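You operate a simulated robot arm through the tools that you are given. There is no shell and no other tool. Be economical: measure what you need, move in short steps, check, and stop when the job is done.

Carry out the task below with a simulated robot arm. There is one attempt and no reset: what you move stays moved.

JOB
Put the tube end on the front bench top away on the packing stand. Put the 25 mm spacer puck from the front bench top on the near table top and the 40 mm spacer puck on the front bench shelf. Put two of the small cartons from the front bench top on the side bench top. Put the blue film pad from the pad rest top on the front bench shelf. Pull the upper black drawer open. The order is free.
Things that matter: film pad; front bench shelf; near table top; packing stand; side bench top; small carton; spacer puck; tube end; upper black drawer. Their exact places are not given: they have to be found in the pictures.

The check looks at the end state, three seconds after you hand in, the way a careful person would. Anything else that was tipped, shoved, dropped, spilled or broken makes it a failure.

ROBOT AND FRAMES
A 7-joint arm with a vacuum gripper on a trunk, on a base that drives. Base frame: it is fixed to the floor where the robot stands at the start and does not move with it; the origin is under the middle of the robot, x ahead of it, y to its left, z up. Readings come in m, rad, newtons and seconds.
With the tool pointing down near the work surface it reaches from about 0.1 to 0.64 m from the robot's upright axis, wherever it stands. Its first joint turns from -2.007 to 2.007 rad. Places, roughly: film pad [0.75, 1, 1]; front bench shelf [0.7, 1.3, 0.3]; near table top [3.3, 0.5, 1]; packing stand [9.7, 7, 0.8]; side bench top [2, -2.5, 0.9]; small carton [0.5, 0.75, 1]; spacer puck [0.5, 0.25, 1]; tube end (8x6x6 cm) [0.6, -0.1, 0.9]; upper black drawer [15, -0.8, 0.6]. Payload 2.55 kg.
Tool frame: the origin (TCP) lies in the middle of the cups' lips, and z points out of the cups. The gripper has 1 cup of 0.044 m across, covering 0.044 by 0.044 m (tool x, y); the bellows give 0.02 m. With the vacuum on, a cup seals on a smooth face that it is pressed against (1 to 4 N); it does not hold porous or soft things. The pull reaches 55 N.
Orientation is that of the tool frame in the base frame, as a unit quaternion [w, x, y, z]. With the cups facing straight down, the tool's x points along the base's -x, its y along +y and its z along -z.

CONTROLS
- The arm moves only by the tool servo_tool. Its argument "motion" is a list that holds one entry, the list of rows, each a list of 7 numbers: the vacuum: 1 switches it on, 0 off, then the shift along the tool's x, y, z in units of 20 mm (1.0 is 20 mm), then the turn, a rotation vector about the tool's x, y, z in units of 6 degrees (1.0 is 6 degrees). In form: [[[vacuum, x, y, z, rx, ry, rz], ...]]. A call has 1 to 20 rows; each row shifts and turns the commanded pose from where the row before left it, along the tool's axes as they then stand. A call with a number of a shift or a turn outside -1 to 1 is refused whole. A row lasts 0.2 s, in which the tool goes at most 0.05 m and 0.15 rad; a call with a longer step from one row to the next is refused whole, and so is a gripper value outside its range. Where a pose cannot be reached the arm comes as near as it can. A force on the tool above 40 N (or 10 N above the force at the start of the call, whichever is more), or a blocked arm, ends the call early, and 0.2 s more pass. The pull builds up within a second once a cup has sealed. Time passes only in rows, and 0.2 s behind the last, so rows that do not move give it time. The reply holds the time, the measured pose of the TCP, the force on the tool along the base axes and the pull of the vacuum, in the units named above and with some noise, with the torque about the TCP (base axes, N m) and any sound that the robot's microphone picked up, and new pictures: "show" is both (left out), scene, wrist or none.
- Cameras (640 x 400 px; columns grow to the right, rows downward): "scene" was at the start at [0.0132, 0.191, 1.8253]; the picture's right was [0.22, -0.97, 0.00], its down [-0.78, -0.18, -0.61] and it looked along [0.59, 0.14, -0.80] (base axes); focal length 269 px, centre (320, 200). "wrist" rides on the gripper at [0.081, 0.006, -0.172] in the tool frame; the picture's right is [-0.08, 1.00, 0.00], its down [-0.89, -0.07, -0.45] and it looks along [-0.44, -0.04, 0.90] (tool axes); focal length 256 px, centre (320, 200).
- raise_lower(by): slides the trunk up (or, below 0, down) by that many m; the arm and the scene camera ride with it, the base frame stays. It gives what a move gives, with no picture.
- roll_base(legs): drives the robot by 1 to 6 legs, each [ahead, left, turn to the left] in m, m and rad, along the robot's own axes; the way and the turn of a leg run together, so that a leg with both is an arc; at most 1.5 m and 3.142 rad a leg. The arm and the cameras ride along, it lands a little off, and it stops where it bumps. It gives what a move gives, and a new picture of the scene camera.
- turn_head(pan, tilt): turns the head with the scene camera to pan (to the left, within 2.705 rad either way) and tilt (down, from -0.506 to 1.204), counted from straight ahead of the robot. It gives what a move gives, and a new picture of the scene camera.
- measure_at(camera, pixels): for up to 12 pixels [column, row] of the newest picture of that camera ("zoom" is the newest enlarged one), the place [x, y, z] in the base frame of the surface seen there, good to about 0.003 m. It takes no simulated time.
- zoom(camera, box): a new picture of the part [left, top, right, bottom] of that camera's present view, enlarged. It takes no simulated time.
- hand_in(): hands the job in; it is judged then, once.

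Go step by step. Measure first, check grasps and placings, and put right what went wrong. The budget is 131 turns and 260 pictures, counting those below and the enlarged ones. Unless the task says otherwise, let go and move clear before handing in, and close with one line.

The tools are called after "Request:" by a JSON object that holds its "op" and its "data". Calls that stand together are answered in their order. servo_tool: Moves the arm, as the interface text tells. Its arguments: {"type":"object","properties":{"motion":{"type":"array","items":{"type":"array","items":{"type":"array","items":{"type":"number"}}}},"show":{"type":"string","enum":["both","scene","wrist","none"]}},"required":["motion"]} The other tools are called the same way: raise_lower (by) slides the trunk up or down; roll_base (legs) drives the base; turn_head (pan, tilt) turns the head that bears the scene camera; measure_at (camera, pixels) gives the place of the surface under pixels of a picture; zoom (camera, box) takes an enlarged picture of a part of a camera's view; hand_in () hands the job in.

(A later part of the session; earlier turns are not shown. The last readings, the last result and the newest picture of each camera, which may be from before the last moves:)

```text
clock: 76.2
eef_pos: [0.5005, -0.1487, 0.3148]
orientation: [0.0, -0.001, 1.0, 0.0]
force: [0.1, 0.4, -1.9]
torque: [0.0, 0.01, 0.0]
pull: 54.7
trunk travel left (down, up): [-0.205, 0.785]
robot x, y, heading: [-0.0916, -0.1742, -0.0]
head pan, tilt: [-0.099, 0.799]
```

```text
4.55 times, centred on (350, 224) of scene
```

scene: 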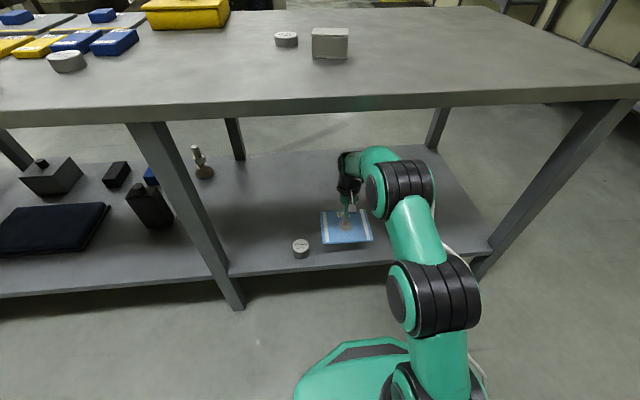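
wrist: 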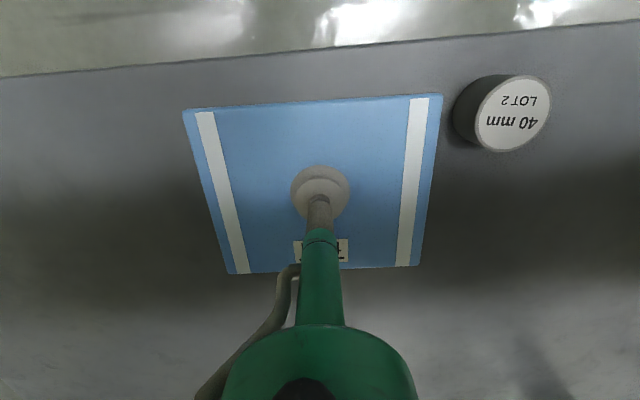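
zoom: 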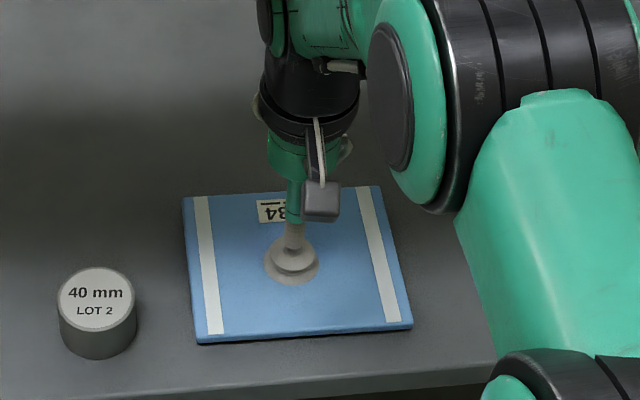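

Nearly touching. I'll press a few mm more, release, rise, and draw back out.

Request:
{"op": "servo_tool", "data": {"motion": [[[1, 0, 0, 0.15, 0, 0, 0], [1, 0, 0, 0.1, 0, 0, 0], [0, 0, 0, 0, 0, 0, 0], [0, 0, 0, 0, 0, 0, 0], [0, 0, 0, 0, 0, 0, 0], [0, 0, 0, 0, 0, 0, 0], [0, 0, 0, -0.5, 0, 0, 0], [0, 0, 0, -1, 0, 0, 0], [0, 0, 0, -1, 0, 0, 0], [0, 0, 0, -1, 0, 0, 0], [0, 1, 0, 0, 0, 0, 0], [0, 1, 0, 0, 0, 0, 0], [0, 1, 0, 0, 0, 0, 0], [0, 1, 0, 0, 0, 0, 0], [0, 1, 0, 0, 0, 0, 0], [0, 1, 0, 0, 0, 0, 0], [0, 1, 0, 0, 0, 0, 0], [0, 1, 0, 0, 0, 0, 0], [0, 1, 0, 0, 0, 0, 0], [0, 1, 0, 0, 0, 0, 0]]], "show": "scene"}}

Request:
{"op": "raise_lower", "data": {"by": 0.4}}

Request:
{"op": "raise_lower", "data": {"by": 0.38}}

Request:
{"op": "turn_head", "data": {"pan": 0.6, "tilt": 0.9}}

```text
clock: 80.4
eef_pos: [0.302, -0.1502, 0.3795]
orientation: [-0.001, -0.001, 1.0, -0.001]
force: [-0.1, -0.2, 0.4]
torque: [0.0, 0.01, 0.03]
pull: 0.0
trunk travel left (down, up): [-0.205, 0.785]
robot x, y, heading: [-0.0912, -0.1726, 0.003]
head pan, tilt: [-0.099, 0.799]
```

scene: 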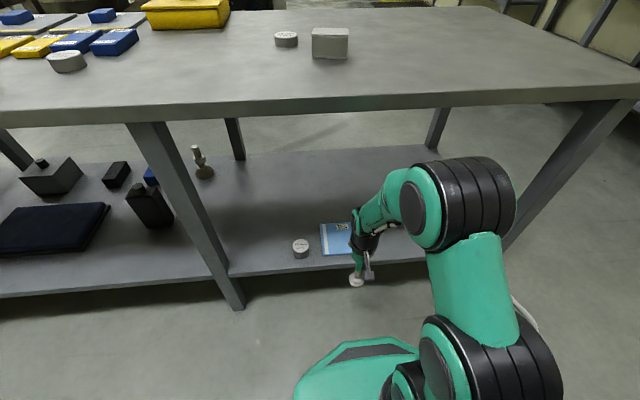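

```text
clock: 84.3
eef_pos: [0.3012, -0.1516, 0.7785]
orientation: [0.0, -0.001, 1.0, 0.001]
force: [-0.8, -1.5, 0.3]
torque: [-0.02, -0.02, -0.02]
pull: 0.1
trunk travel left (down, up): [-0.605, 0.385]
robot x, y, heading: [-0.0949, -0.1735, 0.001]
head pan, tilt: [-0.099, 0.799]
```

```text
clock: 87.9
eef_pos: [0.3003, -0.1507, 1.1589]
orientation: [0.001, -0.001, 1.0, 0.0]
force: [-0.4, 0.6, -1.1]
torque: [0.01, 0.03, -0.02]
pull: 0.0
trunk travel left (down, up): [-0.985, 0.005]
robot x, y, heading: [-0.0928, -0.1709, 0.005]
head pan, tilt: [-0.099, 0.799]
```

```text
clock: 89.0
eef_pos: [0.3014, -0.1493, 1.1596]
orientation: [0.0, -0.001, 1.0, -0.001]
force: [0.1, 0.1, -0.9]
torque: [0.0, 0.02, 0.0]
pull: 0.1
trunk travel left (down, up): [-0.985, 0.005]
robot x, y, heading: [-0.0926, -0.1701, 0.003]
head pan, tilt: [0.6, 0.901]
```

scene: 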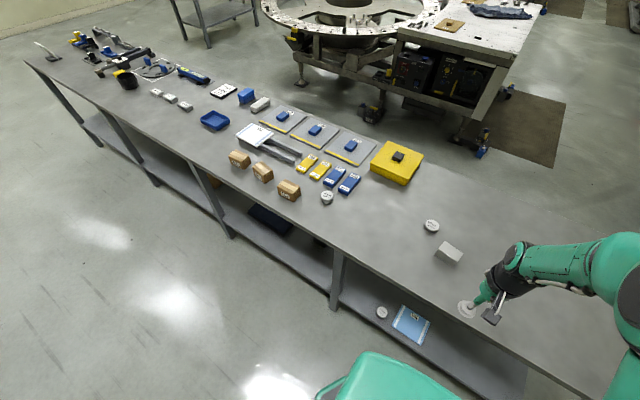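

The pad rests on the shelf at (412,323) and the puck at (381,312). Next the cartons: I'll drive left to stand before the nearest carton and measure.

Request:
{"op": "roll_base", "data": {"legs": [[0, 0.77, 0], [0.09, 0, 0]]}}

Request:
{"op": "servo_tool", "data": {"motion": [[[0, 0, 0, 0, 0, 0, 0]]], "show": "wrist"}}

```text
clock: 93.8
eef_pos: [0.3895, 0.6181, 1.1584]
orientation: [0.0, -0.002, 1.0, 0.0]
force: [0.0, 0.9, 0.1]
torque: [0.01, 0.03, 0.0]
pull: 0.0
trunk travel left (down, up): [-0.985, 0.005]
robot x, y, heading: [-0.0051, 0.5908, 0.012]
head pan, tilt: [0.6, 0.901]
```

scene: 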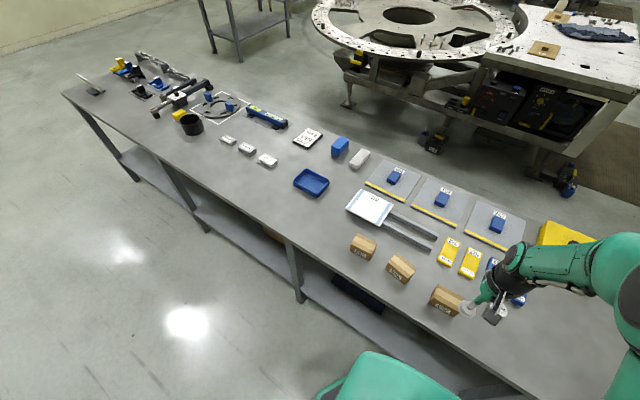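

```text
clock: 94.2
eef_pos: [0.3868, 0.6172, 1.1601]
orientation: [0.001, -0.004, 1.0, 0.0]
force: [-0.6, -0.2, 0.5]
torque: [0.0, -0.05, 0.0]
pull: 0.2
trunk travel left (down, up): [-0.985, 0.005]
robot x, y, heading: [-0.0075, 0.5924, 0.004]
head pan, tilt: [0.6, 0.901]
```

wrist: 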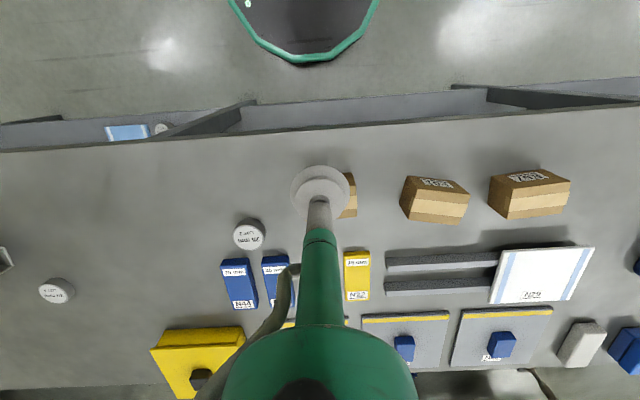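

I'll zoom on the cartons to find their top faces.

Request:
{"op": "zoom", "data": {"camera": "scene", "box": [330, 210, 490, 310]}}

Request:
{"op": "zoom", "data": {"camera": "wrist", "box": [300, 140, 620, 340]}}

```text
4.00 times, centred on (410, 260) of scene
```

zoom: 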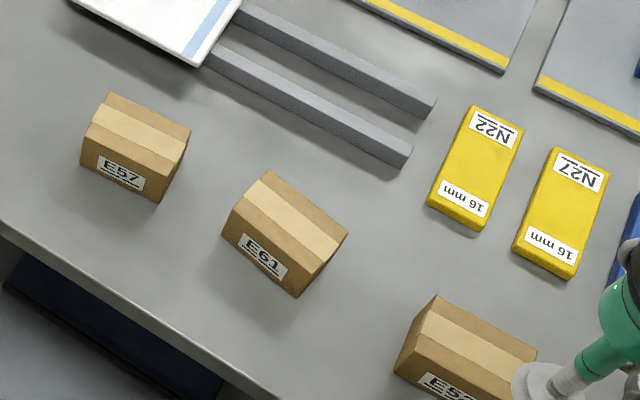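

```text
2.00 times, centred on (460, 240) of wrist
```

zoom: 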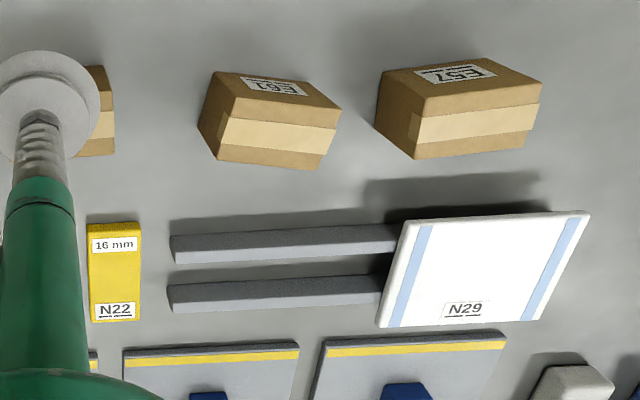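

The wrist zoom shows E61's top centre near (278,134), and E57's near (476,125). I'll measure both.

Request:
{"op": "measure_at", "data": {"camera": "zoom", "pixels": [[278, 134], [240, 102], [335, 111], [315, 166], [219, 157], [476, 125], [430, 100], [537, 88], [525, 146], [418, 155], [105, 120], [225, 118]]}}

Request:
{"op": "measure_at", "data": {"camera": "scene", "pixels": [[450, 297], [443, 288], [460, 303]]}}

```text
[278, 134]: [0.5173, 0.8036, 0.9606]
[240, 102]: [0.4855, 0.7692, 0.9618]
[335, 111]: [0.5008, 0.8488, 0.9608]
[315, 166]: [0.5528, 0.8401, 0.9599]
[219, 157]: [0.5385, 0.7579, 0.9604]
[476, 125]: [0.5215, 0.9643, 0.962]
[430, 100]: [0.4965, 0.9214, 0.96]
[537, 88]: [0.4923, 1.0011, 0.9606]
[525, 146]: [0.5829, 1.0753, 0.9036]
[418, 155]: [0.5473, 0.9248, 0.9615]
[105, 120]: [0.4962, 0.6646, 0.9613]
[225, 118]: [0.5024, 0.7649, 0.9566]
```

```text
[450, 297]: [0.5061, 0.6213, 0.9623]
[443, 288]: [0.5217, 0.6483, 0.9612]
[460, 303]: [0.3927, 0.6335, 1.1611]
```

E61's top centre is (0.519,0.804,0.960). I'll move above it and pick it up.

Request:
{"op": "servo_tool", "data": {"motion": [[[0, -0.66, 0.93, 0.2, 0, 0, 0], [0, -0.66, 0.93, 0.2, 0, 0, 0], [0, -0.66, 0.93, 0.2, 0, 0, 0], [0, -0.66, 0.93, 0.2, 0, 0, 0], [0, -0.66, 0.93, 0.4, 0, 0, 0], [0, -0.66, 0.93, 0.8, 0, 0, 0], [0, -0.66, 0.93, 1, 0, 0, 0], [0, -0.66, 0.93, 1, 0, 0, 0], [0, -0.66, 0.93, 1, 0, 0, 0], [0, -0.66, 0.93, 1, 0, 0, 0], [0, 0, 0, 1, 0, 0, 0], [0, 0, 0, 1, 0, 0, 0], [0, 0, 0, 1, 0, 0, 0], [1, 0, 0, 0.5, 0, 0, 0], [1, 0, 0, 0.3, 0, 0, 0], [1, 0, 0, 0.2, 0, 0, 0], [1, 0, 0, 0.1, 0, 0, 0], [1, 0, 0, 0, 0, 0, 0], [1, 0, 0, 0, 0, 0, 0], [1, 0, 0, 0, 0, 0, 0]]], "show": "wrist"}}

```text
clock: 98.4
eef_pos: [0.5184, 0.8053, 0.9572]
orientation: [0.002, -0.004, 1.0, 0.001]
force: [2.1, -2.1, 14.5]
torque: [0.0, 0.14, 0.03]
pull: 54.2
trunk travel left (down, up): [-0.985, 0.005]
robot x, y, heading: [-0.0067, 0.5915, 0.007]
head pan, tilt: [0.6, 0.901]
```

wrist: 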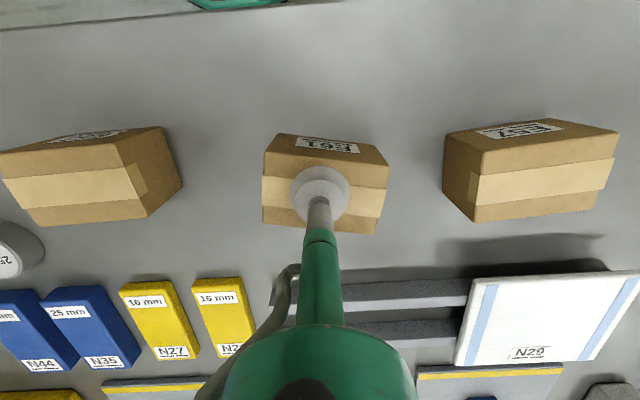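

Sealed (54 N). I'll lift it, swing in to the robot's centre, and then drive around the bench's right end to the side bench.

Request:
{"op": "servo_tool", "data": {"motion": [[[1, 0, 0, -0.5, 0, 0, 0], [1, 0, 0, -1, 0, 0, 0], [1, 0, 0, -1, 0, 0, 0], [1, 0, 0, -1, 0, 0, 0], [1, 0, 0, -1, 0, 0, 0], [1, 0, 0, -1, 0, 0, 0], [1, 0, 0, -1, 0, 0, 0], [1, 0, 0, -1, 0, 0, 0], [1, 0.8, -0.9, -0.8, 0, 0, 0], [1, 0.8, -0.9, -0.5, 0, 0, 0], [1, 0.8, -0.9, 0, 0, 0, 0], [1, 0.8, -0.9, 0, 0, 0, 0], [1, 0.8, -0.9, 0, 0, 0, 0], [1, 0.8, -0.9, 0, 0, 0, 0], [1, 0.8, -0.9, 0, 0, 0, 0], [1, 0.8, -0.9, 0, 0, 0, 0], [1, 0.8, -0.9, 0, 0, 0, 0], [1, 0.8, -0.9, 0, 0, 0, 0], [1, 0, 0, 0, 0, 0, 0]]], "show": "none"}}

Request:
{"op": "roll_base", "data": {"legs": [[-0.2, 0, 0], [0, -1.0, 0], [0, -1.0, 0], [1.4, 0, 0], [1.2, 0, 0], [0, 0, -1.571]]}}

Request:
{"op": "turn_head", "data": {"pan": 0.2, "tilt": 0.8}}

```text
clock: 102.4
eef_pos: [0.3613, 0.6231, 1.1324]
orientation: [0.0, -0.003, 1.0, 0.0]
force: [0.1, -0.2, -2.8]
torque: [0.01, 0.04, -0.01]
pull: 54.9
trunk travel left (down, up): [-0.985, 0.005]
robot x, y, heading: [-0.0085, 0.591, 0.01]
head pan, tilt: [0.6, 0.901]
```

```text
clock: 129.6
eef_pos: [2.4106, -1.816, 1.1334]
orientation: [0.001, 0.725, 0.689, 0.0]
force: [-0.5, -0.2, -2.1]
torque: [0.01, 0.0, 0.0]
pull: 55.0
trunk travel left (down, up): [-0.985, 0.005]
robot x, y, heading: [2.4029, -1.45, -1.621]
head pan, tilt: [0.6, 0.901]
```

scene: 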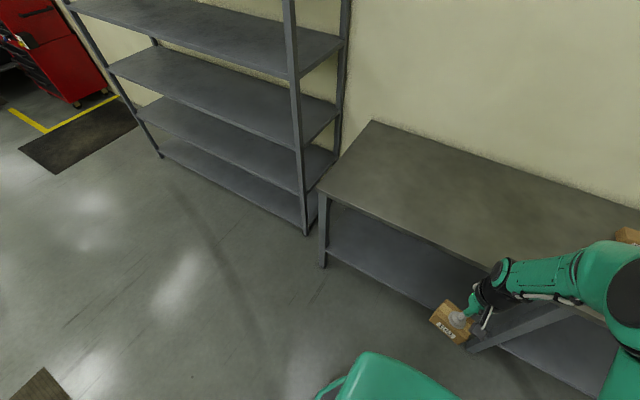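

```text
clock: 130.4
eef_pos: [2.4114, -1.8163, 1.134]
orientation: [0.001, 0.726, 0.688, 0.0]
force: [-0.3, 0.2, -1.8]
torque: [-0.01, 0.04, 0.01]
pull: 55.1
trunk travel left (down, up): [-0.985, 0.005]
robot x, y, heading: [2.4028, -1.4506, -1.626]
head pan, tilt: [0.201, 0.799]
```

scene: 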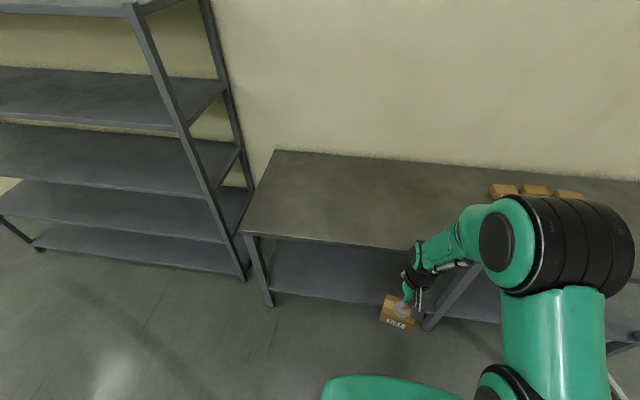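

The free stretch of the side bench is straight ahead. I'll roll 0.38 m forward, straighten the heading, and extend over the bench.

Request:
{"op": "roll_base", "data": {"legs": [[0.38, 0, 0.05]]}}

Request:
{"op": "servo_tool", "data": {"motion": [[[1, -1, 0, 0, 0, 0, 0], [1, -1, 0, 0, 0, 0, 0], [1, -1, 0, 0, 0, 0, 0], [1, -1, 0, 0, 0, 0, 0], [1, -1, 0, 0.5, 0, 0, 0], [1, -1, 0, 0.5, 0, 0, 0], [1, -1, 0, 1, 0, 0, 0], [1, -1, 0, 1, 0, 0, 0], [1, -1, 0, 1, 0, 0, 0], [1, 0, 0, 1, 0, 0, 0], [1, 0, 0, 1, 0, 0, 0], [1, 0, 0, 0, 0, 0, 0]]], "show": "both"}}

```text
clock: 132.8
eef_pos: [2.4167, -2.1945, 1.1332]
orientation: [0.0, 0.709, 0.705, 0.0]
force: [-0.2, -0.7, -2.3]
torque: [-0.01, 0.02, -0.03]
pull: 54.4
trunk travel left (down, up): [-0.985, 0.005]
robot x, y, heading: [2.3843, -1.8295, -1.572]
head pan, tilt: [0.201, 0.799]
```

scene: 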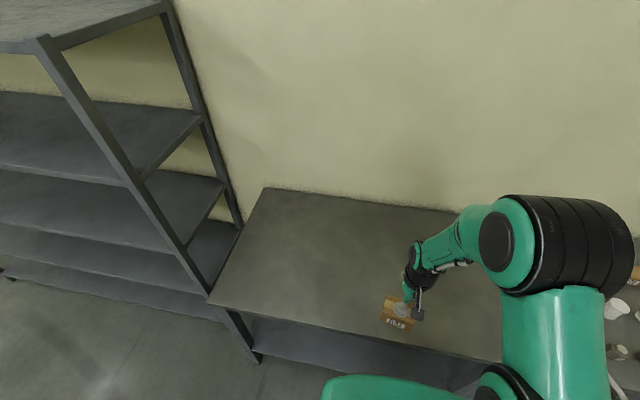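

```text
clock: 135.4
eef_pos: [2.4122, -2.3759, 1.0132]
orientation: [0.0, 0.709, 0.705, 0.0]
force: [0.4, -0.4, -2.5]
torque: [0.01, 0.01, -0.03]
pull: 54.6
trunk travel left (down, up): [-0.985, 0.005]
robot x, y, heading: [2.3924, -1.8264, -1.576]
head pan, tilt: [0.201, 0.799]
```

scene: 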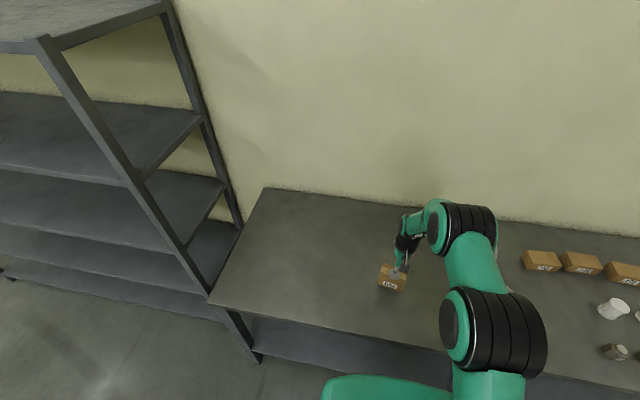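
wrist: 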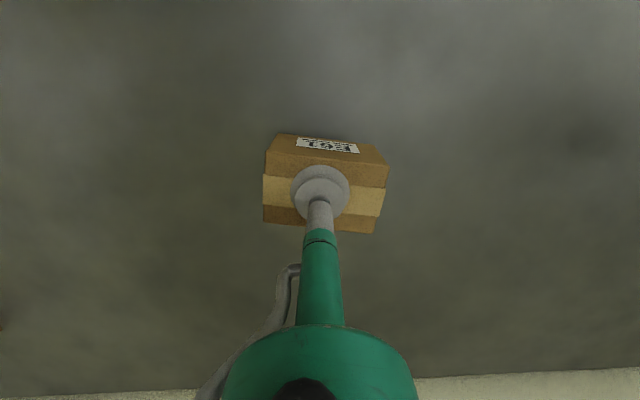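

The carton is above clear surface. I'll lower 56 mm, release, rise, and retract.

Request:
{"op": "servo_tool", "data": {"motion": [[[1, 0, 0, 1, 0, 0, 0], [1, 0, 0, 1, 0, 0, 0], [1, 0, 0, 0.4, 0, 0, 0], [1, 0, 0, 0.2, 0, 0, 0], [1, 0, 0, 0.15, 0, 0, 0], [0, 0, 0, 0, 0, 0, 0], [0, 0, 0, 0, 0, 0, 0], [0, 0, 0, 0, 0, 0, 0], [0, 0, 0, 0, 0, 0, 0], [0, 0, 0, -0.5, 0, 0, 0], [0, 0, 0, -1, 0, 0, 0], [0, 0, 0, -1, 0, 0, 0], [0, 0, 0, -1, 0, 0, 0], [0, 1, 0, -1, 0, 0, 0], [0, 1, 0, -1, 0, 0, 0], [0, 1, 0, -1, 0, 0, 0], [0, 1, 0, -1, 0, 0, 0], [0, 1, 0, -1, 0, 0, 0], [0, 1, 0, -1, 0, 0, 0], [0, 1, 0, 0, 0, 0, 0]]], "show": "both"}}

```text
clock: 139.6
eef_pos: [2.4193, -2.233, 1.1499]
orientation: [0.0, 0.71, 0.704, 0.0]
force: [1.6, -0.1, 0.3]
torque: [0.0, 0.01, 0.0]
pull: 0.1
trunk travel left (down, up): [-0.985, 0.005]
robot x, y, heading: [2.3913, -1.8297, -1.576]
head pan, tilt: [0.201, 0.799]
```

scene: 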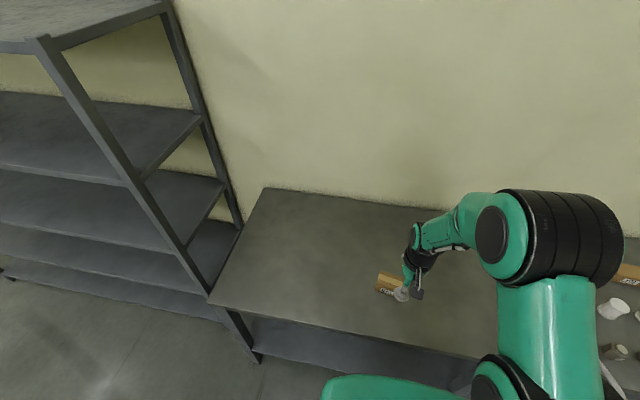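
wrist: 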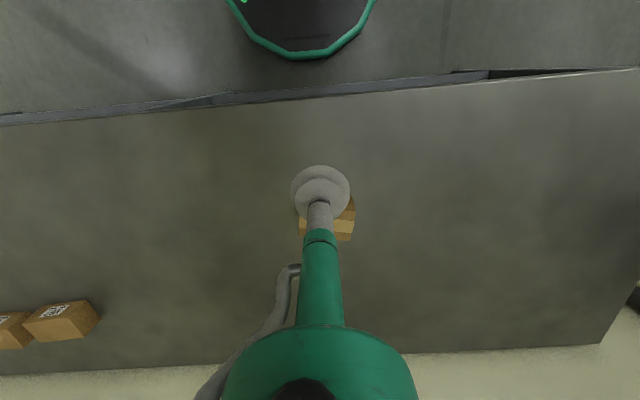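

The carton stands on the side bench. I'll return to the front bench for the second one.

Request:
{"op": "roll_base", "data": {"legs": [[-0.4, 0, 0], [0, 0, 1.576], [-1.3, 0, 0], [-1.3, 0, 0], [0, 1.0, 0], [0, 1.05, 0]]}}

Request:
{"op": "turn_head", "data": {"pan": 0.4, "tilt": 0.9}}

```text
clock: 167.9
eef_pos: [0.2616, 0.6787, 1.1491]
orientation: [0.0, 0.016, 1.0, 0.0]
force: [0.1, 0.1, -0.7]
torque: [0.01, 0.0, -0.02]
pull: 0.0
trunk travel left (down, up): [-0.985, 0.005]
robot x, y, heading: [-0.1445, 0.664, -0.039]
head pan, tilt: [0.201, 0.799]
```

scene: 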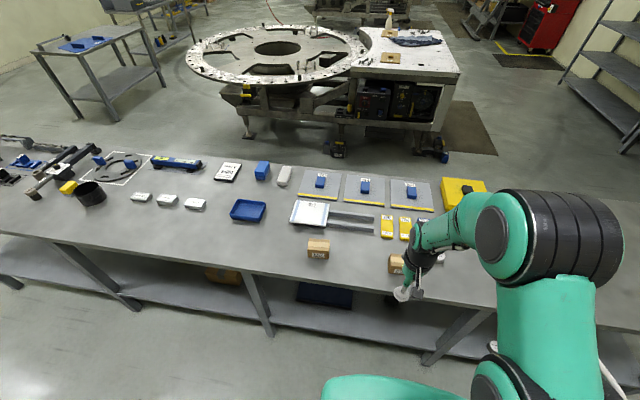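

```text
clock: 168.6
eef_pos: [0.2607, 0.6783, 1.1498]
orientation: [0.0, 0.017, 1.0, 0.001]
force: [-0.7, -0.1, -0.8]
torque: [0.0, 0.04, 0.02]
pull: 0.0
trunk travel left (down, up): [-0.985, 0.005]
robot x, y, heading: [-0.1411, 0.6582, -0.033]
head pan, tilt: [0.4, 0.901]
```

scene: 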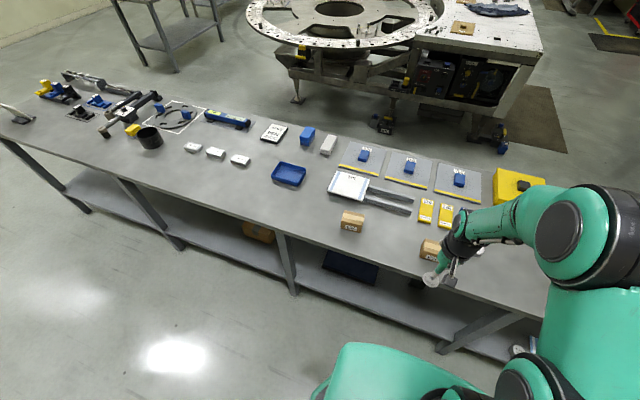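

I'll close in with a small correction and measure carton E52 from the wrist camera.

Request:
{"op": "roll_base", "data": {"legs": [[0.12, -0.04, 0.036]]}}

Request:
{"op": "servo_tool", "data": {"motion": [[[0, 0, 0.5, 0, 0, 0, 0], [0, 0, 1, 0, 0, 0, 0], [0, 0, 1, 0, 0, 0, 0], [0, 0, 1, 0, 0, 0, 0], [0, 0, 0, 0, 0, 0, 0]]], "show": "wrist"}}

Request:
{"op": "zoom", "data": {"camera": "wrist", "box": [180, 120, 500, 320]}}

```text
clock: 169.9
eef_pos: [0.3802, 0.6518, 1.1504]
orientation: [0.0, -0.001, 1.0, 0.0]
force: [-0.6, -0.5, 0.2]
torque: [0.0, 0.0, 0.03]
pull: 0.1
trunk travel left (down, up): [-0.985, 0.005]
robot x, y, heading: [-0.0247, 0.6183, 0.001]
head pan, tilt: [0.4, 0.901]
```

scene: 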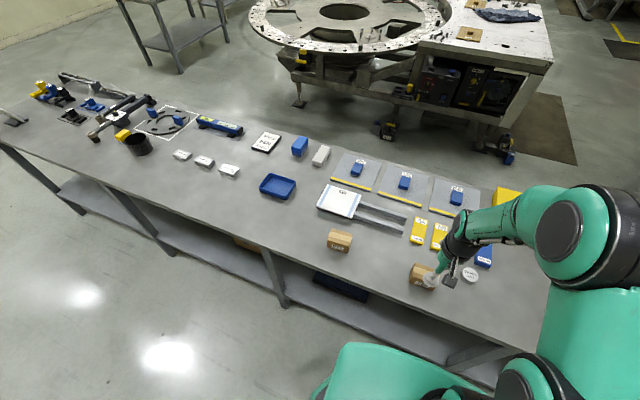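

```text
clock: 171.1
eef_pos: [0.3809, 0.7222, 1.1487]
orientation: [0.0, -0.001, 1.0, 0.001]
force: [-0.3, 0.2, -1.1]
torque: [-0.01, -0.01, 0.05]
pull: 0.3
trunk travel left (down, up): [-0.985, 0.005]
robot x, y, heading: [-0.0239, 0.62, 0.003]
head pan, tilt: [0.4, 0.901]
```

wrist: 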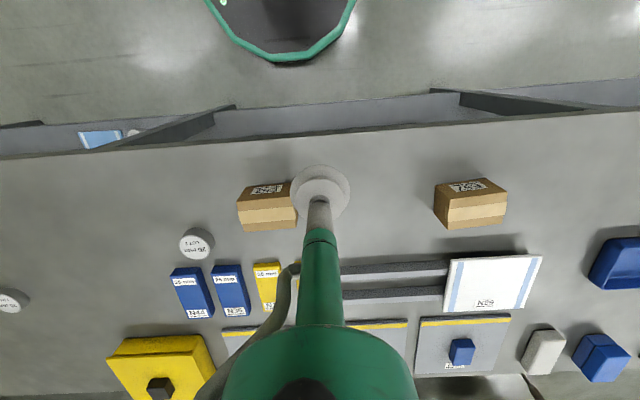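

```text
2.00 times, centred on (340, 220) of wrist
```

zoom: 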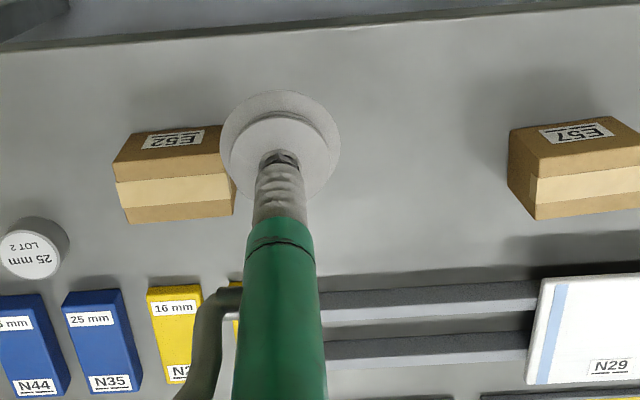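

E52's visible top corners are about (117,164), (125,219) and (232,212). I'll measure those and the tape's centreline.

Request:
{"op": "measure_at", "data": {"camera": "zoom", "pixels": [[119, 165], [127, 218], [231, 211], [226, 157], [176, 187], [180, 214]]}}

Request:
{"op": "measure_at", "data": {"camera": "scene", "pixels": [[413, 265], [435, 272], [422, 268]]}}

```text
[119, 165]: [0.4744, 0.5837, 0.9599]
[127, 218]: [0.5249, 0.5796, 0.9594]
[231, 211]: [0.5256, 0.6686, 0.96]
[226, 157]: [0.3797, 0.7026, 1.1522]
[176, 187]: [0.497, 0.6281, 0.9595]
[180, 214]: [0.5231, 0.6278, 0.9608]
```

```text
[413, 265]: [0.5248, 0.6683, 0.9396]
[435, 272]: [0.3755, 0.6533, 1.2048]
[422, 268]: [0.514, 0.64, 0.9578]
```

E52's centre is (0.501,0.624,0.960). I'll move over it, pick it up, and lift.

Request:
{"op": "servo_tool", "data": {"motion": [[[0, -0.75, -0.61, 0, 0, 0, 0], [0, -0.75, -0.61, 0, 0, 0, 0], [0, -0.75, -0.61, 0, 0, 0, 0], [0, -0.75, -0.61, 0.5, 0, 0, 0], [0, -0.75, -0.61, 1, 0, 0, 0], [0, -0.75, -0.61, 1, 0, 0, 0], [0, -0.75, -0.61, 1, 0, 0, 0], [0, -0.75, -0.61, 1, 0, 0, 0], [0, 0, 0, 1, 0, 0, 0], [0, 0, 0, 1, 0, 0, 0], [0, 0, 0, 1, 0, 0, 0], [0, 0, 0, 1, 0, 0, 0], [1, 0, 0, 0.5, 0, 0, 0], [1, 0, 0, 0.3, 0, 0, 0], [1, 0, 0, 0.15, 0, 0, 0], [1, 0, 0, 0.05, 0, 0, 0], [1, 0, 0, 0, 0, 0, 0], [1, 0, 0, 0, 0, 0, 0], [1, 0, 0, 0, 0, 0, 0], [1, 0, 0, 0, 0, 0, 0]]], "show": "wrist"}}

```text
clock: 175.3
eef_pos: [0.5014, 0.6235, 0.9607]
orientation: [0.001, -0.001, 1.0, 0.0]
force: [1.7, -0.1, 3.6]
torque: [0.04, 0.0, -0.05]
pull: 54.3
trunk travel left (down, up): [-0.985, 0.005]
robot x, y, heading: [-0.021, 0.6197, 0.002]
head pan, tilt: [0.4, 0.901]
```

wrist: 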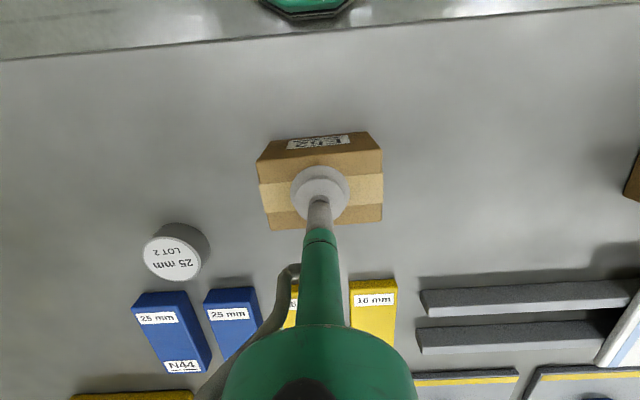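

Sealed. I'll lift, draw back, and drive to the side bench, stopping ~0.2 m further along.

Request:
{"op": "servo_tool", "data": {"motion": [[[1, 0, 0, -0.5, 0, 0, 0], [1, 0, 0, -1, 0, 0, 0], [1, 0, 0, -1, 0, 0, 0], [1, 0, 0, -1, 0, 0, 0], [1, 0, 0, -1, 0, 0, 0], [1, 0, 0, -1, 0, 0, 0], [1, 0, 0, -1, 0, 0, 0], [1, 0, 0, -1, 0, 0, 0], [1, 1, 0, -0.8, 0, 0, 0], [1, 1, 0, -0.5, 0, 0, 0], [1, 1, 0, 0, 0, 0, 0], [1, 1, 0, 0, 0, 0, 0], [1, 1, 0, 0, 0, 0, 0], [1, 1, 0, 0, 0, 0, 0], [1, 1, 0, 0, 0, 0, 0], [1, 0, 0, 0, 0, 0, 0]]], "show": "none"}}

Request:
{"op": "roll_base", "data": {"legs": [[-0.2, 0, 0], [0, -1.0, 0], [0, -1.03, 0], [1.4, 0, 0], [1.4, 0, 0], [0, 0, -1.571]]}}

Request:
{"op": "turn_head", "data": {"pan": 0.0, "tilt": 0.8}}

```text
clock: 178.7
eef_pos: [0.3608, 0.6257, 1.1356]
orientation: [-0.001, -0.001, 1.0, 0.0]
force: [0.9, -0.6, -2.1]
torque: [-0.01, 0.04, 0.01]
pull: 54.9
trunk travel left (down, up): [-0.985, 0.005]
robot x, y, heading: [-0.0217, 0.6215, -0.0]
head pan, tilt: [0.4, 0.901]
```

```text
clock: 207.2
eef_pos: [2.5799, -1.9959, 1.1357]
orientation: [0.0, 0.732, 0.682, -0.001]
force: [-0.2, -0.6, -2.2]
torque: [0.01, 0.0, 0.01]
pull: 55.0
trunk travel left (down, up): [-0.985, 0.005]
robot x, y, heading: [2.6022, -1.6119, -1.641]
head pan, tilt: [0.4, 0.901]
```

scene: 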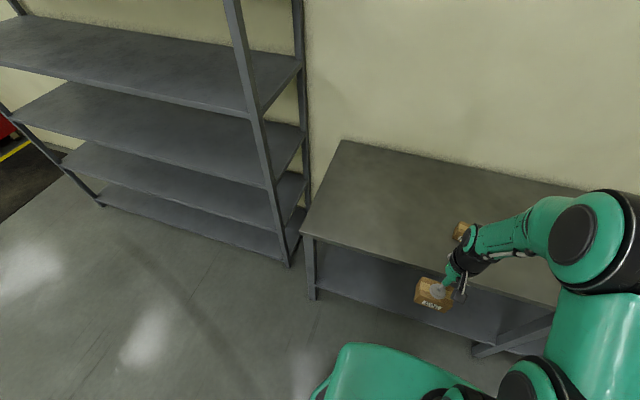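

```text
clock: 208.0
eef_pos: [2.5805, -1.9946, 1.1349]
orientation: [0.0, 0.732, 0.681, 0.0]
force: [0.8, 0.0, -2.4]
torque: [-0.01, 0.01, 0.03]
pull: 54.9
trunk travel left (down, up): [-0.985, 0.005]
robot x, y, heading: [2.6008, -1.6118, -1.635]
head pan, tilt: [0.0, 0.799]
```

scene: 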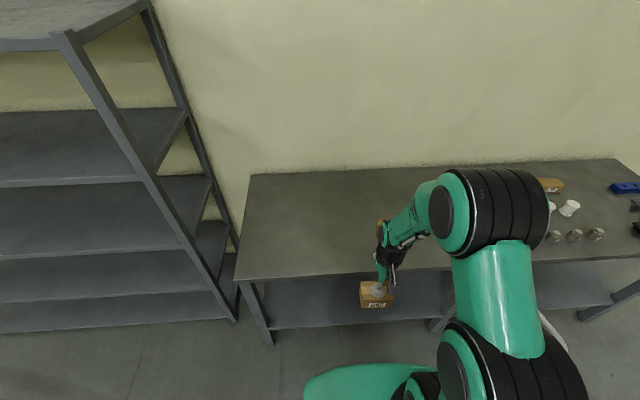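

I'll roll 0.22 m forward with a heading correction, then extend and lower.

Request:
{"op": "roll_base", "data": {"legs": [[0.22, 0.03, 0.065]]}}

Request:
{"op": "servo_tool", "data": {"motion": [[[1, -1, 0, 0, 0, 0, 0], [1, -1, 0, 0, 0, 0, 0], [1, -1, 0, 0, 0, 0, 0], [1, -1, 0, 0, 0, 0, 0], [1, -1, 0, 0.5, 0, 0, 0], [1, -1, 0, 0.5, 0, 0, 0], [1, -1, 0, 1, 0, 0, 0], [1, -1, 0, 1, 0, 0, 0], [1, 0, 0, 1, 0, 0, 0], [1, 0, 0, 1, 0, 0, 0], [1, 0, 0, 1, 0, 0, 0], [1, 0, 0, 0, 0, 0, 0]]], "show": "both"}}

```text
clock: 209.8
eef_pos: [2.6262, -2.218, 1.1353]
orientation: [0.0, 0.708, 0.706, 0.0]
force: [-0.3, 0.3, -2.3]
torque: [0.0, 0.03, -0.03]
pull: 54.7
trunk travel left (down, up): [-0.985, 0.005]
robot x, y, heading: [2.6251, -1.8349, -1.58]
head pan, tilt: [0.0, 0.799]
```

scene: 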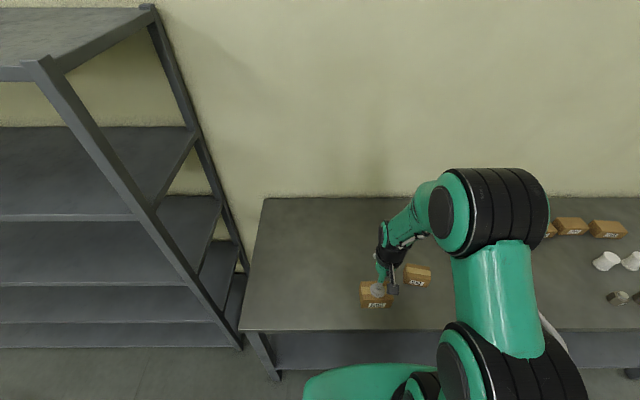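

```text
clock: 212.3
eef_pos: [2.628, -2.3781, 1.0149]
orientation: [0.0, 0.709, 0.705, 0.0]
force: [0.0, 1.0, -2.3]
torque: [-0.05, -0.02, 0.03]
pull: 55.3
trunk travel left (down, up): [-0.985, 0.005]
robot x, y, heading: [2.6257, -1.8326, -1.571]
head pan, tilt: [0.0, 0.799]
```

scene: 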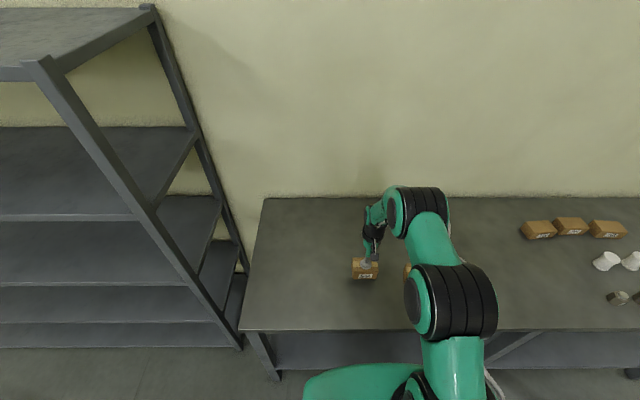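
wrist: 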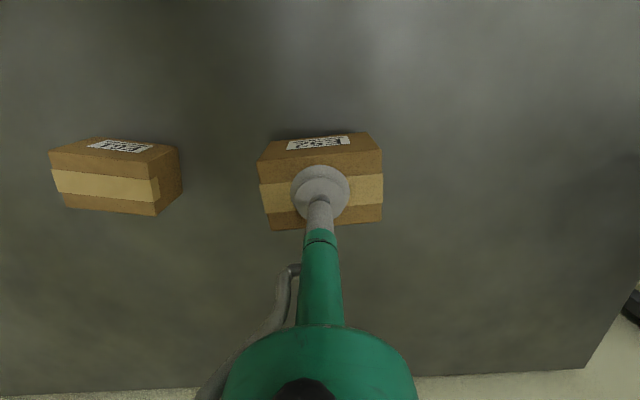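

The two are well apart. I'll lower, release, rise and draw back.

Request:
{"op": "servo_tool", "data": {"motion": [[[1, 0, 0, 1, 0, 0, 0], [1, 0, 0, 1, 0, 0, 0], [1, 0, 0, 0.45, 0, 0, 0], [1, 0, 0, 0.2, 0, 0, 0], [1, 0, 0, 0.1, 0, 0, 0], [0, 0, 0, 0, 0, 0, 0], [0, 0, 0, 0, 0, 0, 0], [0, 0, 0, 0, 0, 0, 0], [0, 0, 0, 0, 0, 0, 0], [0, 0, 0, -0.5, 0, 0, 0], [0, 0, 0, -1, 0, 0, 0], [0, 0, 0, -1, 0, 0, 0], [0, 0, 0, -1, 0, 0, 0], [0, 1, 0, -1, 0, 0, 0], [0, 1, 0, -1, 0, 0, 0], [0, 1, 0, -1, 0, 0, 0], [0, 1, 0, -1, 0, 0, 0], [0, 1, 0, -1, 0, 0, 0], [0, 1, 0, -1, 0, 0, 0], [0, 1, 0, 0, 0, 0, 0]]], "show": "wrist"}}

Request:
{"op": "roll_base", "data": {"legs": [[-0.35, 0, 0]]}}

```text
clock: 216.6
eef_pos: [2.6278, -2.2357, 1.1494]
orientation: [-0.001, 0.708, 0.706, 0.0]
force: [-0.4, -0.2, 0.1]
torque: [-0.02, -0.04, -0.01]
pull: 0.0
trunk travel left (down, up): [-0.985, 0.005]
robot x, y, heading: [2.6237, -1.8354, -1.574]
head pan, tilt: [0.0, 0.799]
```

wrist: 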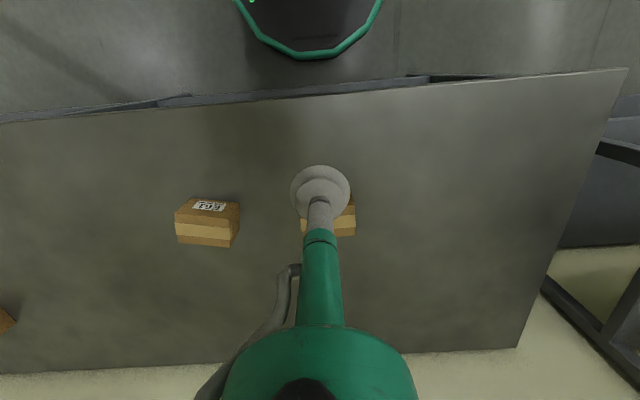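

```text
clock: 218.8
eef_pos: [2.6303, -1.8812, 1.1485]
orientation: [0.0, 0.707, 0.708, 0.0]
force: [0.0, 0.0, -0.2]
torque: [0.0, 0.01, 0.02]
pull: 0.0
trunk travel left (down, up): [-0.985, 0.005]
robot x, y, heading: [2.6248, -1.4781, -1.568]
head pan, tilt: [0.0, 0.799]
```

scene: 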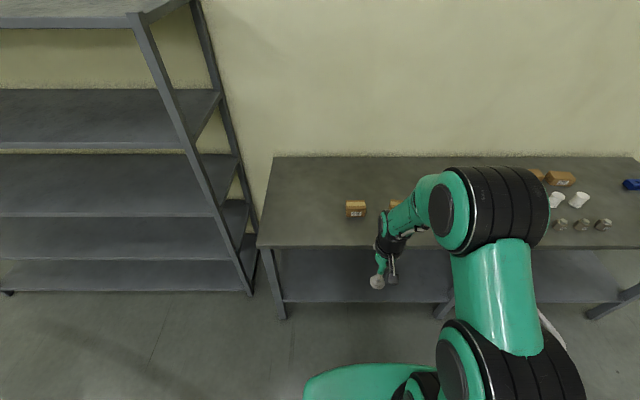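

Both cartons are on the side bench. Returning for the 25 mm puck.

Request:
{"op": "roll_base", "data": {"legs": [[0, 0, 1.568], [-1.4, 0, 0], [-1.4, 0, 0], [0, 0.95, 0], [0, 0.95, 0], [0.1, 0, 0]]}}

Request:
{"op": "servo_tool", "data": {"motion": [[[0, 0, 0, 0, 0, 0, 0]]], "show": "wrist"}}

```text
clock: 246.2
eef_pos: [0.1686, 0.2447, 1.1497]
orientation: [-0.001, -0.024, 1.0, 0.0]
force: [0.4, 0.3, -1.0]
torque: [0.02, -0.02, -0.02]
pull: 0.1
trunk travel left (down, up): [-0.985, 0.005]
robot x, y, heading: [-0.2353, 0.219, 0.047]
head pan, tilt: [0.0, 0.799]
```

scene: 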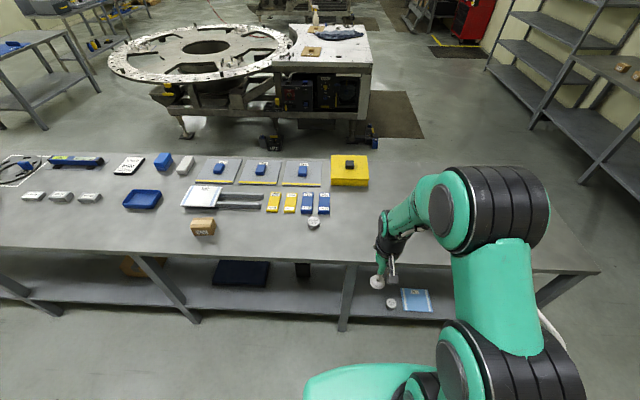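

```text
clock: 246.6
eef_pos: [0.1675, 0.245, 1.1506]
orientation: [0.001, -0.024, 1.0, 0.0]
force: [1.2, 0.3, -0.1]
torque: [-0.04, -0.01, 0.0]
pull: 0.1
trunk travel left (down, up): [-0.985, 0.005]
robot x, y, heading: [-0.2339, 0.2171, 0.045]
head pan, tilt: [0.0, 0.799]
```

wrist: 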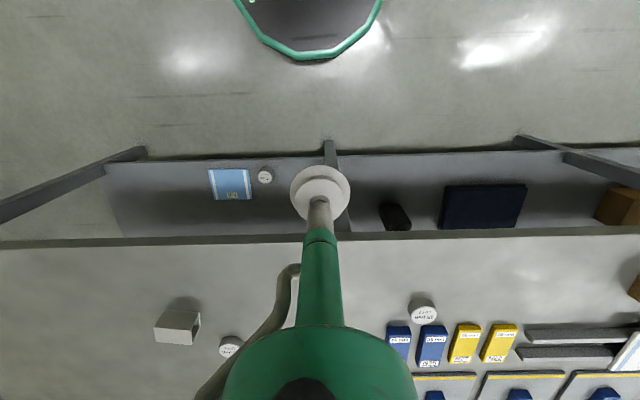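

I'll close in: forward 0.24, left 0.19, with a heading correction.

Request:
{"op": "roll_base", "data": {"legs": [[0.0, 0.19, -0.046], [0.24, 0, 0]]}}

Request:
{"op": "servo_tool", "data": {"motion": [[[0, -0.8, 0, 0.6, 0, 0, 0], [0, -0.8, 0, 0.6, 0, 0, 0], [0, -0.8, 0, 0.6, 0, 0, 0], [0, -0.8, 0, 0.6, 0, 0, 0], [0, -0.8, 0, 0.6, 0, 0, 0], [0, -0.8, 0, 0.6, 0, 0, 0], [0, 0, 0, 0, 0, 0, 0]]], "show": "wrist"}}

```text
clock: 249.6
eef_pos: [0.4099, 0.4224, 1.1493]
orientation: [0.0, -0.007, 1.0, 0.0]
force: [0.0, -0.6, -0.1]
torque: [-0.02, 0.01, 0.02]
pull: 0.0
trunk travel left (down, up): [-0.985, 0.005]
robot x, y, heading: [0.0066, 0.4168, 0.014]
head pan, tilt: [0.0, 0.799]
```

scene: 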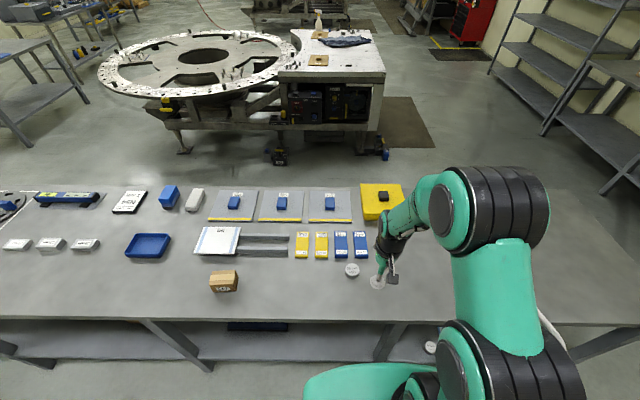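

```text
clock: 251.2
eef_pos: [0.507, 0.4239, 1.0767]
orientation: [-0.001, -0.007, 1.0, 0.0]
force: [-0.2, -0.7, 0.2]
torque: [-0.02, -0.01, 0.04]
pull: 0.1
trunk travel left (down, up): [-0.985, 0.005]
robot x, y, heading: [0.0075, 0.4127, 0.011]
head pan, tilt: [0.0, 0.799]
```

wrist: 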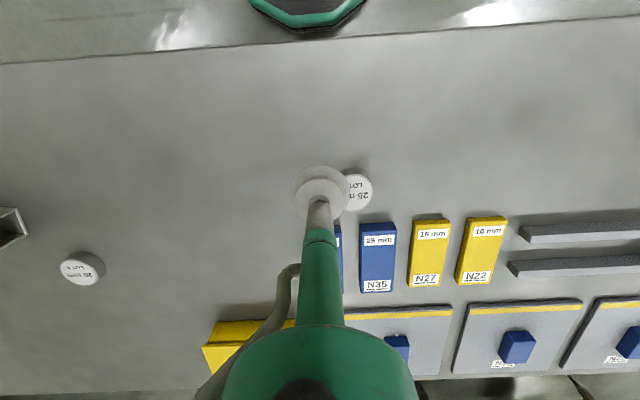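

The cup hides part of the puck; I'll cross-check its centre in the scene view at (352,270).

Request:
{"op": "zoom", "data": {"camera": "scene", "box": [310, 230, 410, 292]}}

Request:
{"op": "measure_at", "data": {"camera": "wrist", "pixels": [[370, 191], [356, 208], [357, 177]]}}

```text
6.40 times, centred on (360, 261) of scene
```

zoom: 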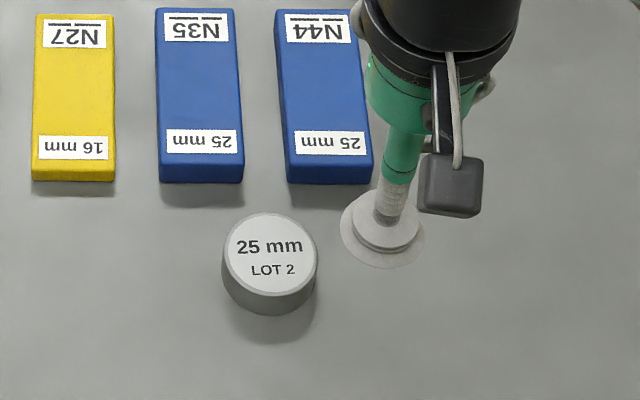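

```text
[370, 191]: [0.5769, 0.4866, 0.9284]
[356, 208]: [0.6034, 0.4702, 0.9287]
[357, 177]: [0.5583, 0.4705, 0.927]
```

Request:
{"op": "measure_at", "data": {"camera": "zoom", "pixels": [[270, 254], [228, 255], [312, 253], [270, 217], [270, 291]]}}

```text
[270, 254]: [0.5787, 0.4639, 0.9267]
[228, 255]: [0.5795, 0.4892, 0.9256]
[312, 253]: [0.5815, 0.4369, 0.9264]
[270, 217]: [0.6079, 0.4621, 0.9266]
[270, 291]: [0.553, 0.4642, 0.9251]
```

The puck's centre is (0.580,0.463,0.926). Picking it up.

Request:
{"op": "servo_tool", "data": {"motion": [[[0, -0.92, 0.48, 0.3, 0, 0, 0], [0, -0.91, 0.49, 0.3, 0, 0, 0], [0, -0.91, 0.49, 0.4, 0, 0, 0], [0, -0.91, 0.49, 1, 0, 0, 0], [0, 0, 0, 1, 0, 0, 0], [0, 0, 0, 1, 0, 0, 0], [0, 0, 0, 1, 0, 0, 0], [0, 0, 0, 1, 0, 0, 0], [1, 0, 0, 1, 0, 0, 0], [1, 0, 0, 0.3, 0, 0, 0], [1, 0, 0, 0.2, 0, 0, 0], [1, 0, 0, 0.13, 0, 0, 0], [1, 0, 0, 0, 0, 0, 0], [1, 0, 0, 0, 0, 0, 0], [1, 0, 0, 0, 0, 0, 0], [1, 0, 0, 0, 0, 0, 0]]], "show": "wrist"}}

```text
clock: 254.6
eef_pos: [0.5781, 0.4636, 0.9257]
orientation: [0.0, -0.007, 1.0, 0.0]
force: [0.6, 1.2, 0.4]
torque: [0.04, -0.06, 0.02]
pull: 55.0
trunk travel left (down, up): [-0.985, 0.005]
robot x, y, heading: [0.0061, 0.4081, 0.014]
head pan, tilt: [0.0, 0.799]
```

wrist: 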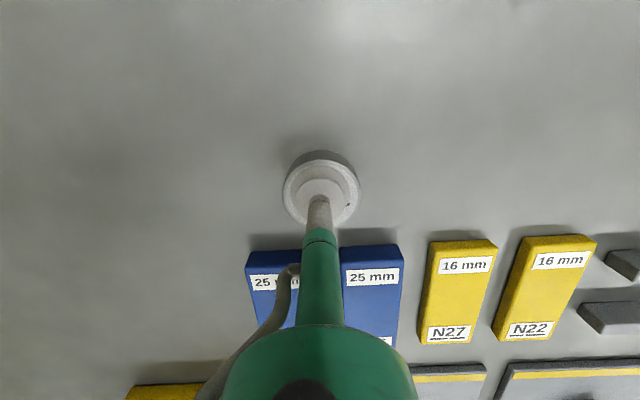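

Sealed on the puck. I'll lift and draw back, and measure the near table's edge and feet in the scene view.

Request:
{"op": "servo_tool", "data": {"motion": [[[1, 0, 0, -0.5, 0, 0, 0], [1, 0, 0, -1, 0, 0, 0], [1, 0, 0, -1, 0, 0, 0], [1, 0, 0, -1, 0, 0, 0], [1, 0, 0, -1, 0, 0, 0], [1, 0, 0, -1, 0, 0, 0], [1, 1, -0.15, -1, 0, 0, 0], [1, 1, -0.15, -1, 0, 0, 0], [1, 1, -0.15, -1, 0, 0, 0], [1, 1, -0.15, -0.8, 0, 0, 0], [1, 1, -0.15, 0, 0, 0, 0], [1, 1, -0.15, 0, 0, 0, 0], [1, 1, -0.15, 0, 0, 0, 0], [1, 1, -0.15, 0, 0, 0, 0], [1, 1, -0.15, 0, 0, 0, 0], [1, 0.5, 0, 0, 0, 0, 0], [1, 0, 0, 0, 0, 0, 0]]], "show": "scene"}}

Request:
{"op": "measure_at", "data": {"camera": "scene", "pixels": [[279, 158], [384, 153], [180, 148], [382, 75], [290, 78], [330, 75], [335, 118], [360, 128], [350, 40], [320, 58], [370, 55], [300, 30]]}}

Request:
{"op": "zoom", "data": {"camera": "scene", "box": [240, 0, 440, 125]}}

```text
clock: 258.2
eef_pos: [0.3881, 0.4342, 1.1096]
orientation: [-0.001, -0.007, 1.0, 0.0]
force: [0.0, -1.2, -1.9]
torque: [-0.04, 0.01, 0.0]
pull: 54.9
trunk travel left (down, up): [-0.985, 0.005]
robot x, y, heading: [0.0098, 0.4138, 0.006]
head pan, tilt: [0.0, 0.799]
```

scene: 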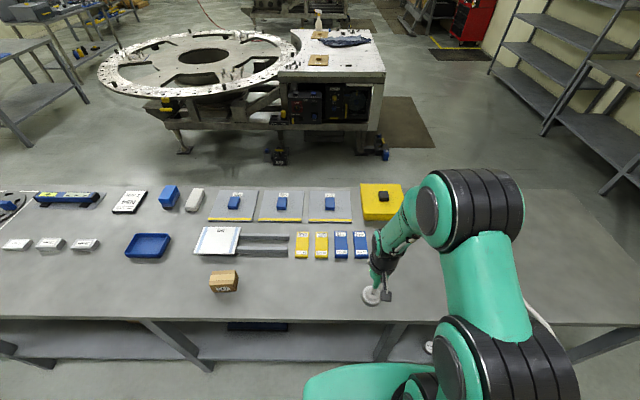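

```text
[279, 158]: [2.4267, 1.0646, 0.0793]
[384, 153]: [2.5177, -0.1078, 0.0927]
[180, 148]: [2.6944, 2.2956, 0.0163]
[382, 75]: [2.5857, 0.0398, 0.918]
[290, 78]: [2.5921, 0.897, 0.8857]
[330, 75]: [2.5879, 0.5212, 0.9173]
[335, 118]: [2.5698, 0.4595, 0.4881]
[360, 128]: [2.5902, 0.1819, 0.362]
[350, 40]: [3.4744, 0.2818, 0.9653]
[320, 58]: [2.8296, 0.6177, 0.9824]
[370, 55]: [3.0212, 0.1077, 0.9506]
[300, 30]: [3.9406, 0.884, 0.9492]
```

```text
3.20 times, centred on (340, 62) of scene
```

zoom: 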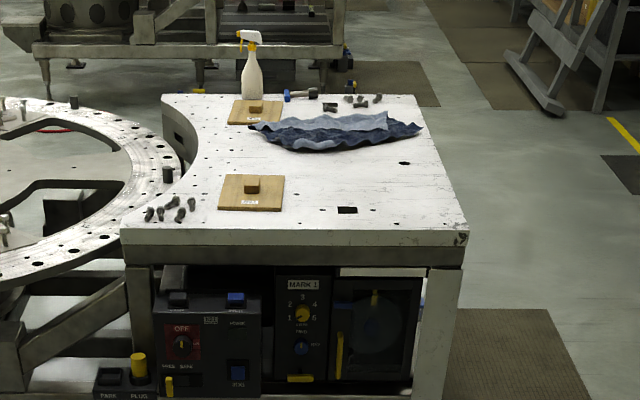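

Table edge is at x≈2.585, top z≈0.95, with feet at (2.43,1.06) and (2.52,-0.11). I'll drive around to stand in front of the clear near-right area.

Request:
{"op": "roll_base", "data": {"legs": [[-0.2, 0, 0], [0, -1.5, 0], [1.4, 0, 0], [0.5, 0, 0]]}}

```text
clock: 275.7
eef_pos: [2.0801, -0.9836, 1.1093]
orientation: [-0.001, -0.02, 1.0, 0.0]
force: [0.1, 0.1, -2.1]
torque: [0.04, 0.02, -0.01]
pull: 54.8
trunk travel left (down, up): [-0.985, 0.005]
robot x, y, heading: [1.7022, -1.0141, 0.043]
head pan, tilt: [0.0, 0.799]
```

scene: 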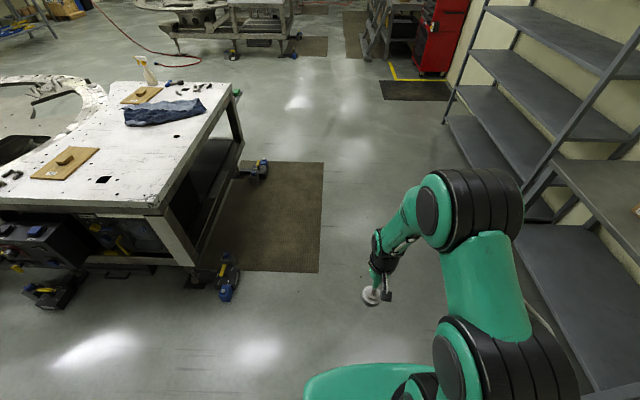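

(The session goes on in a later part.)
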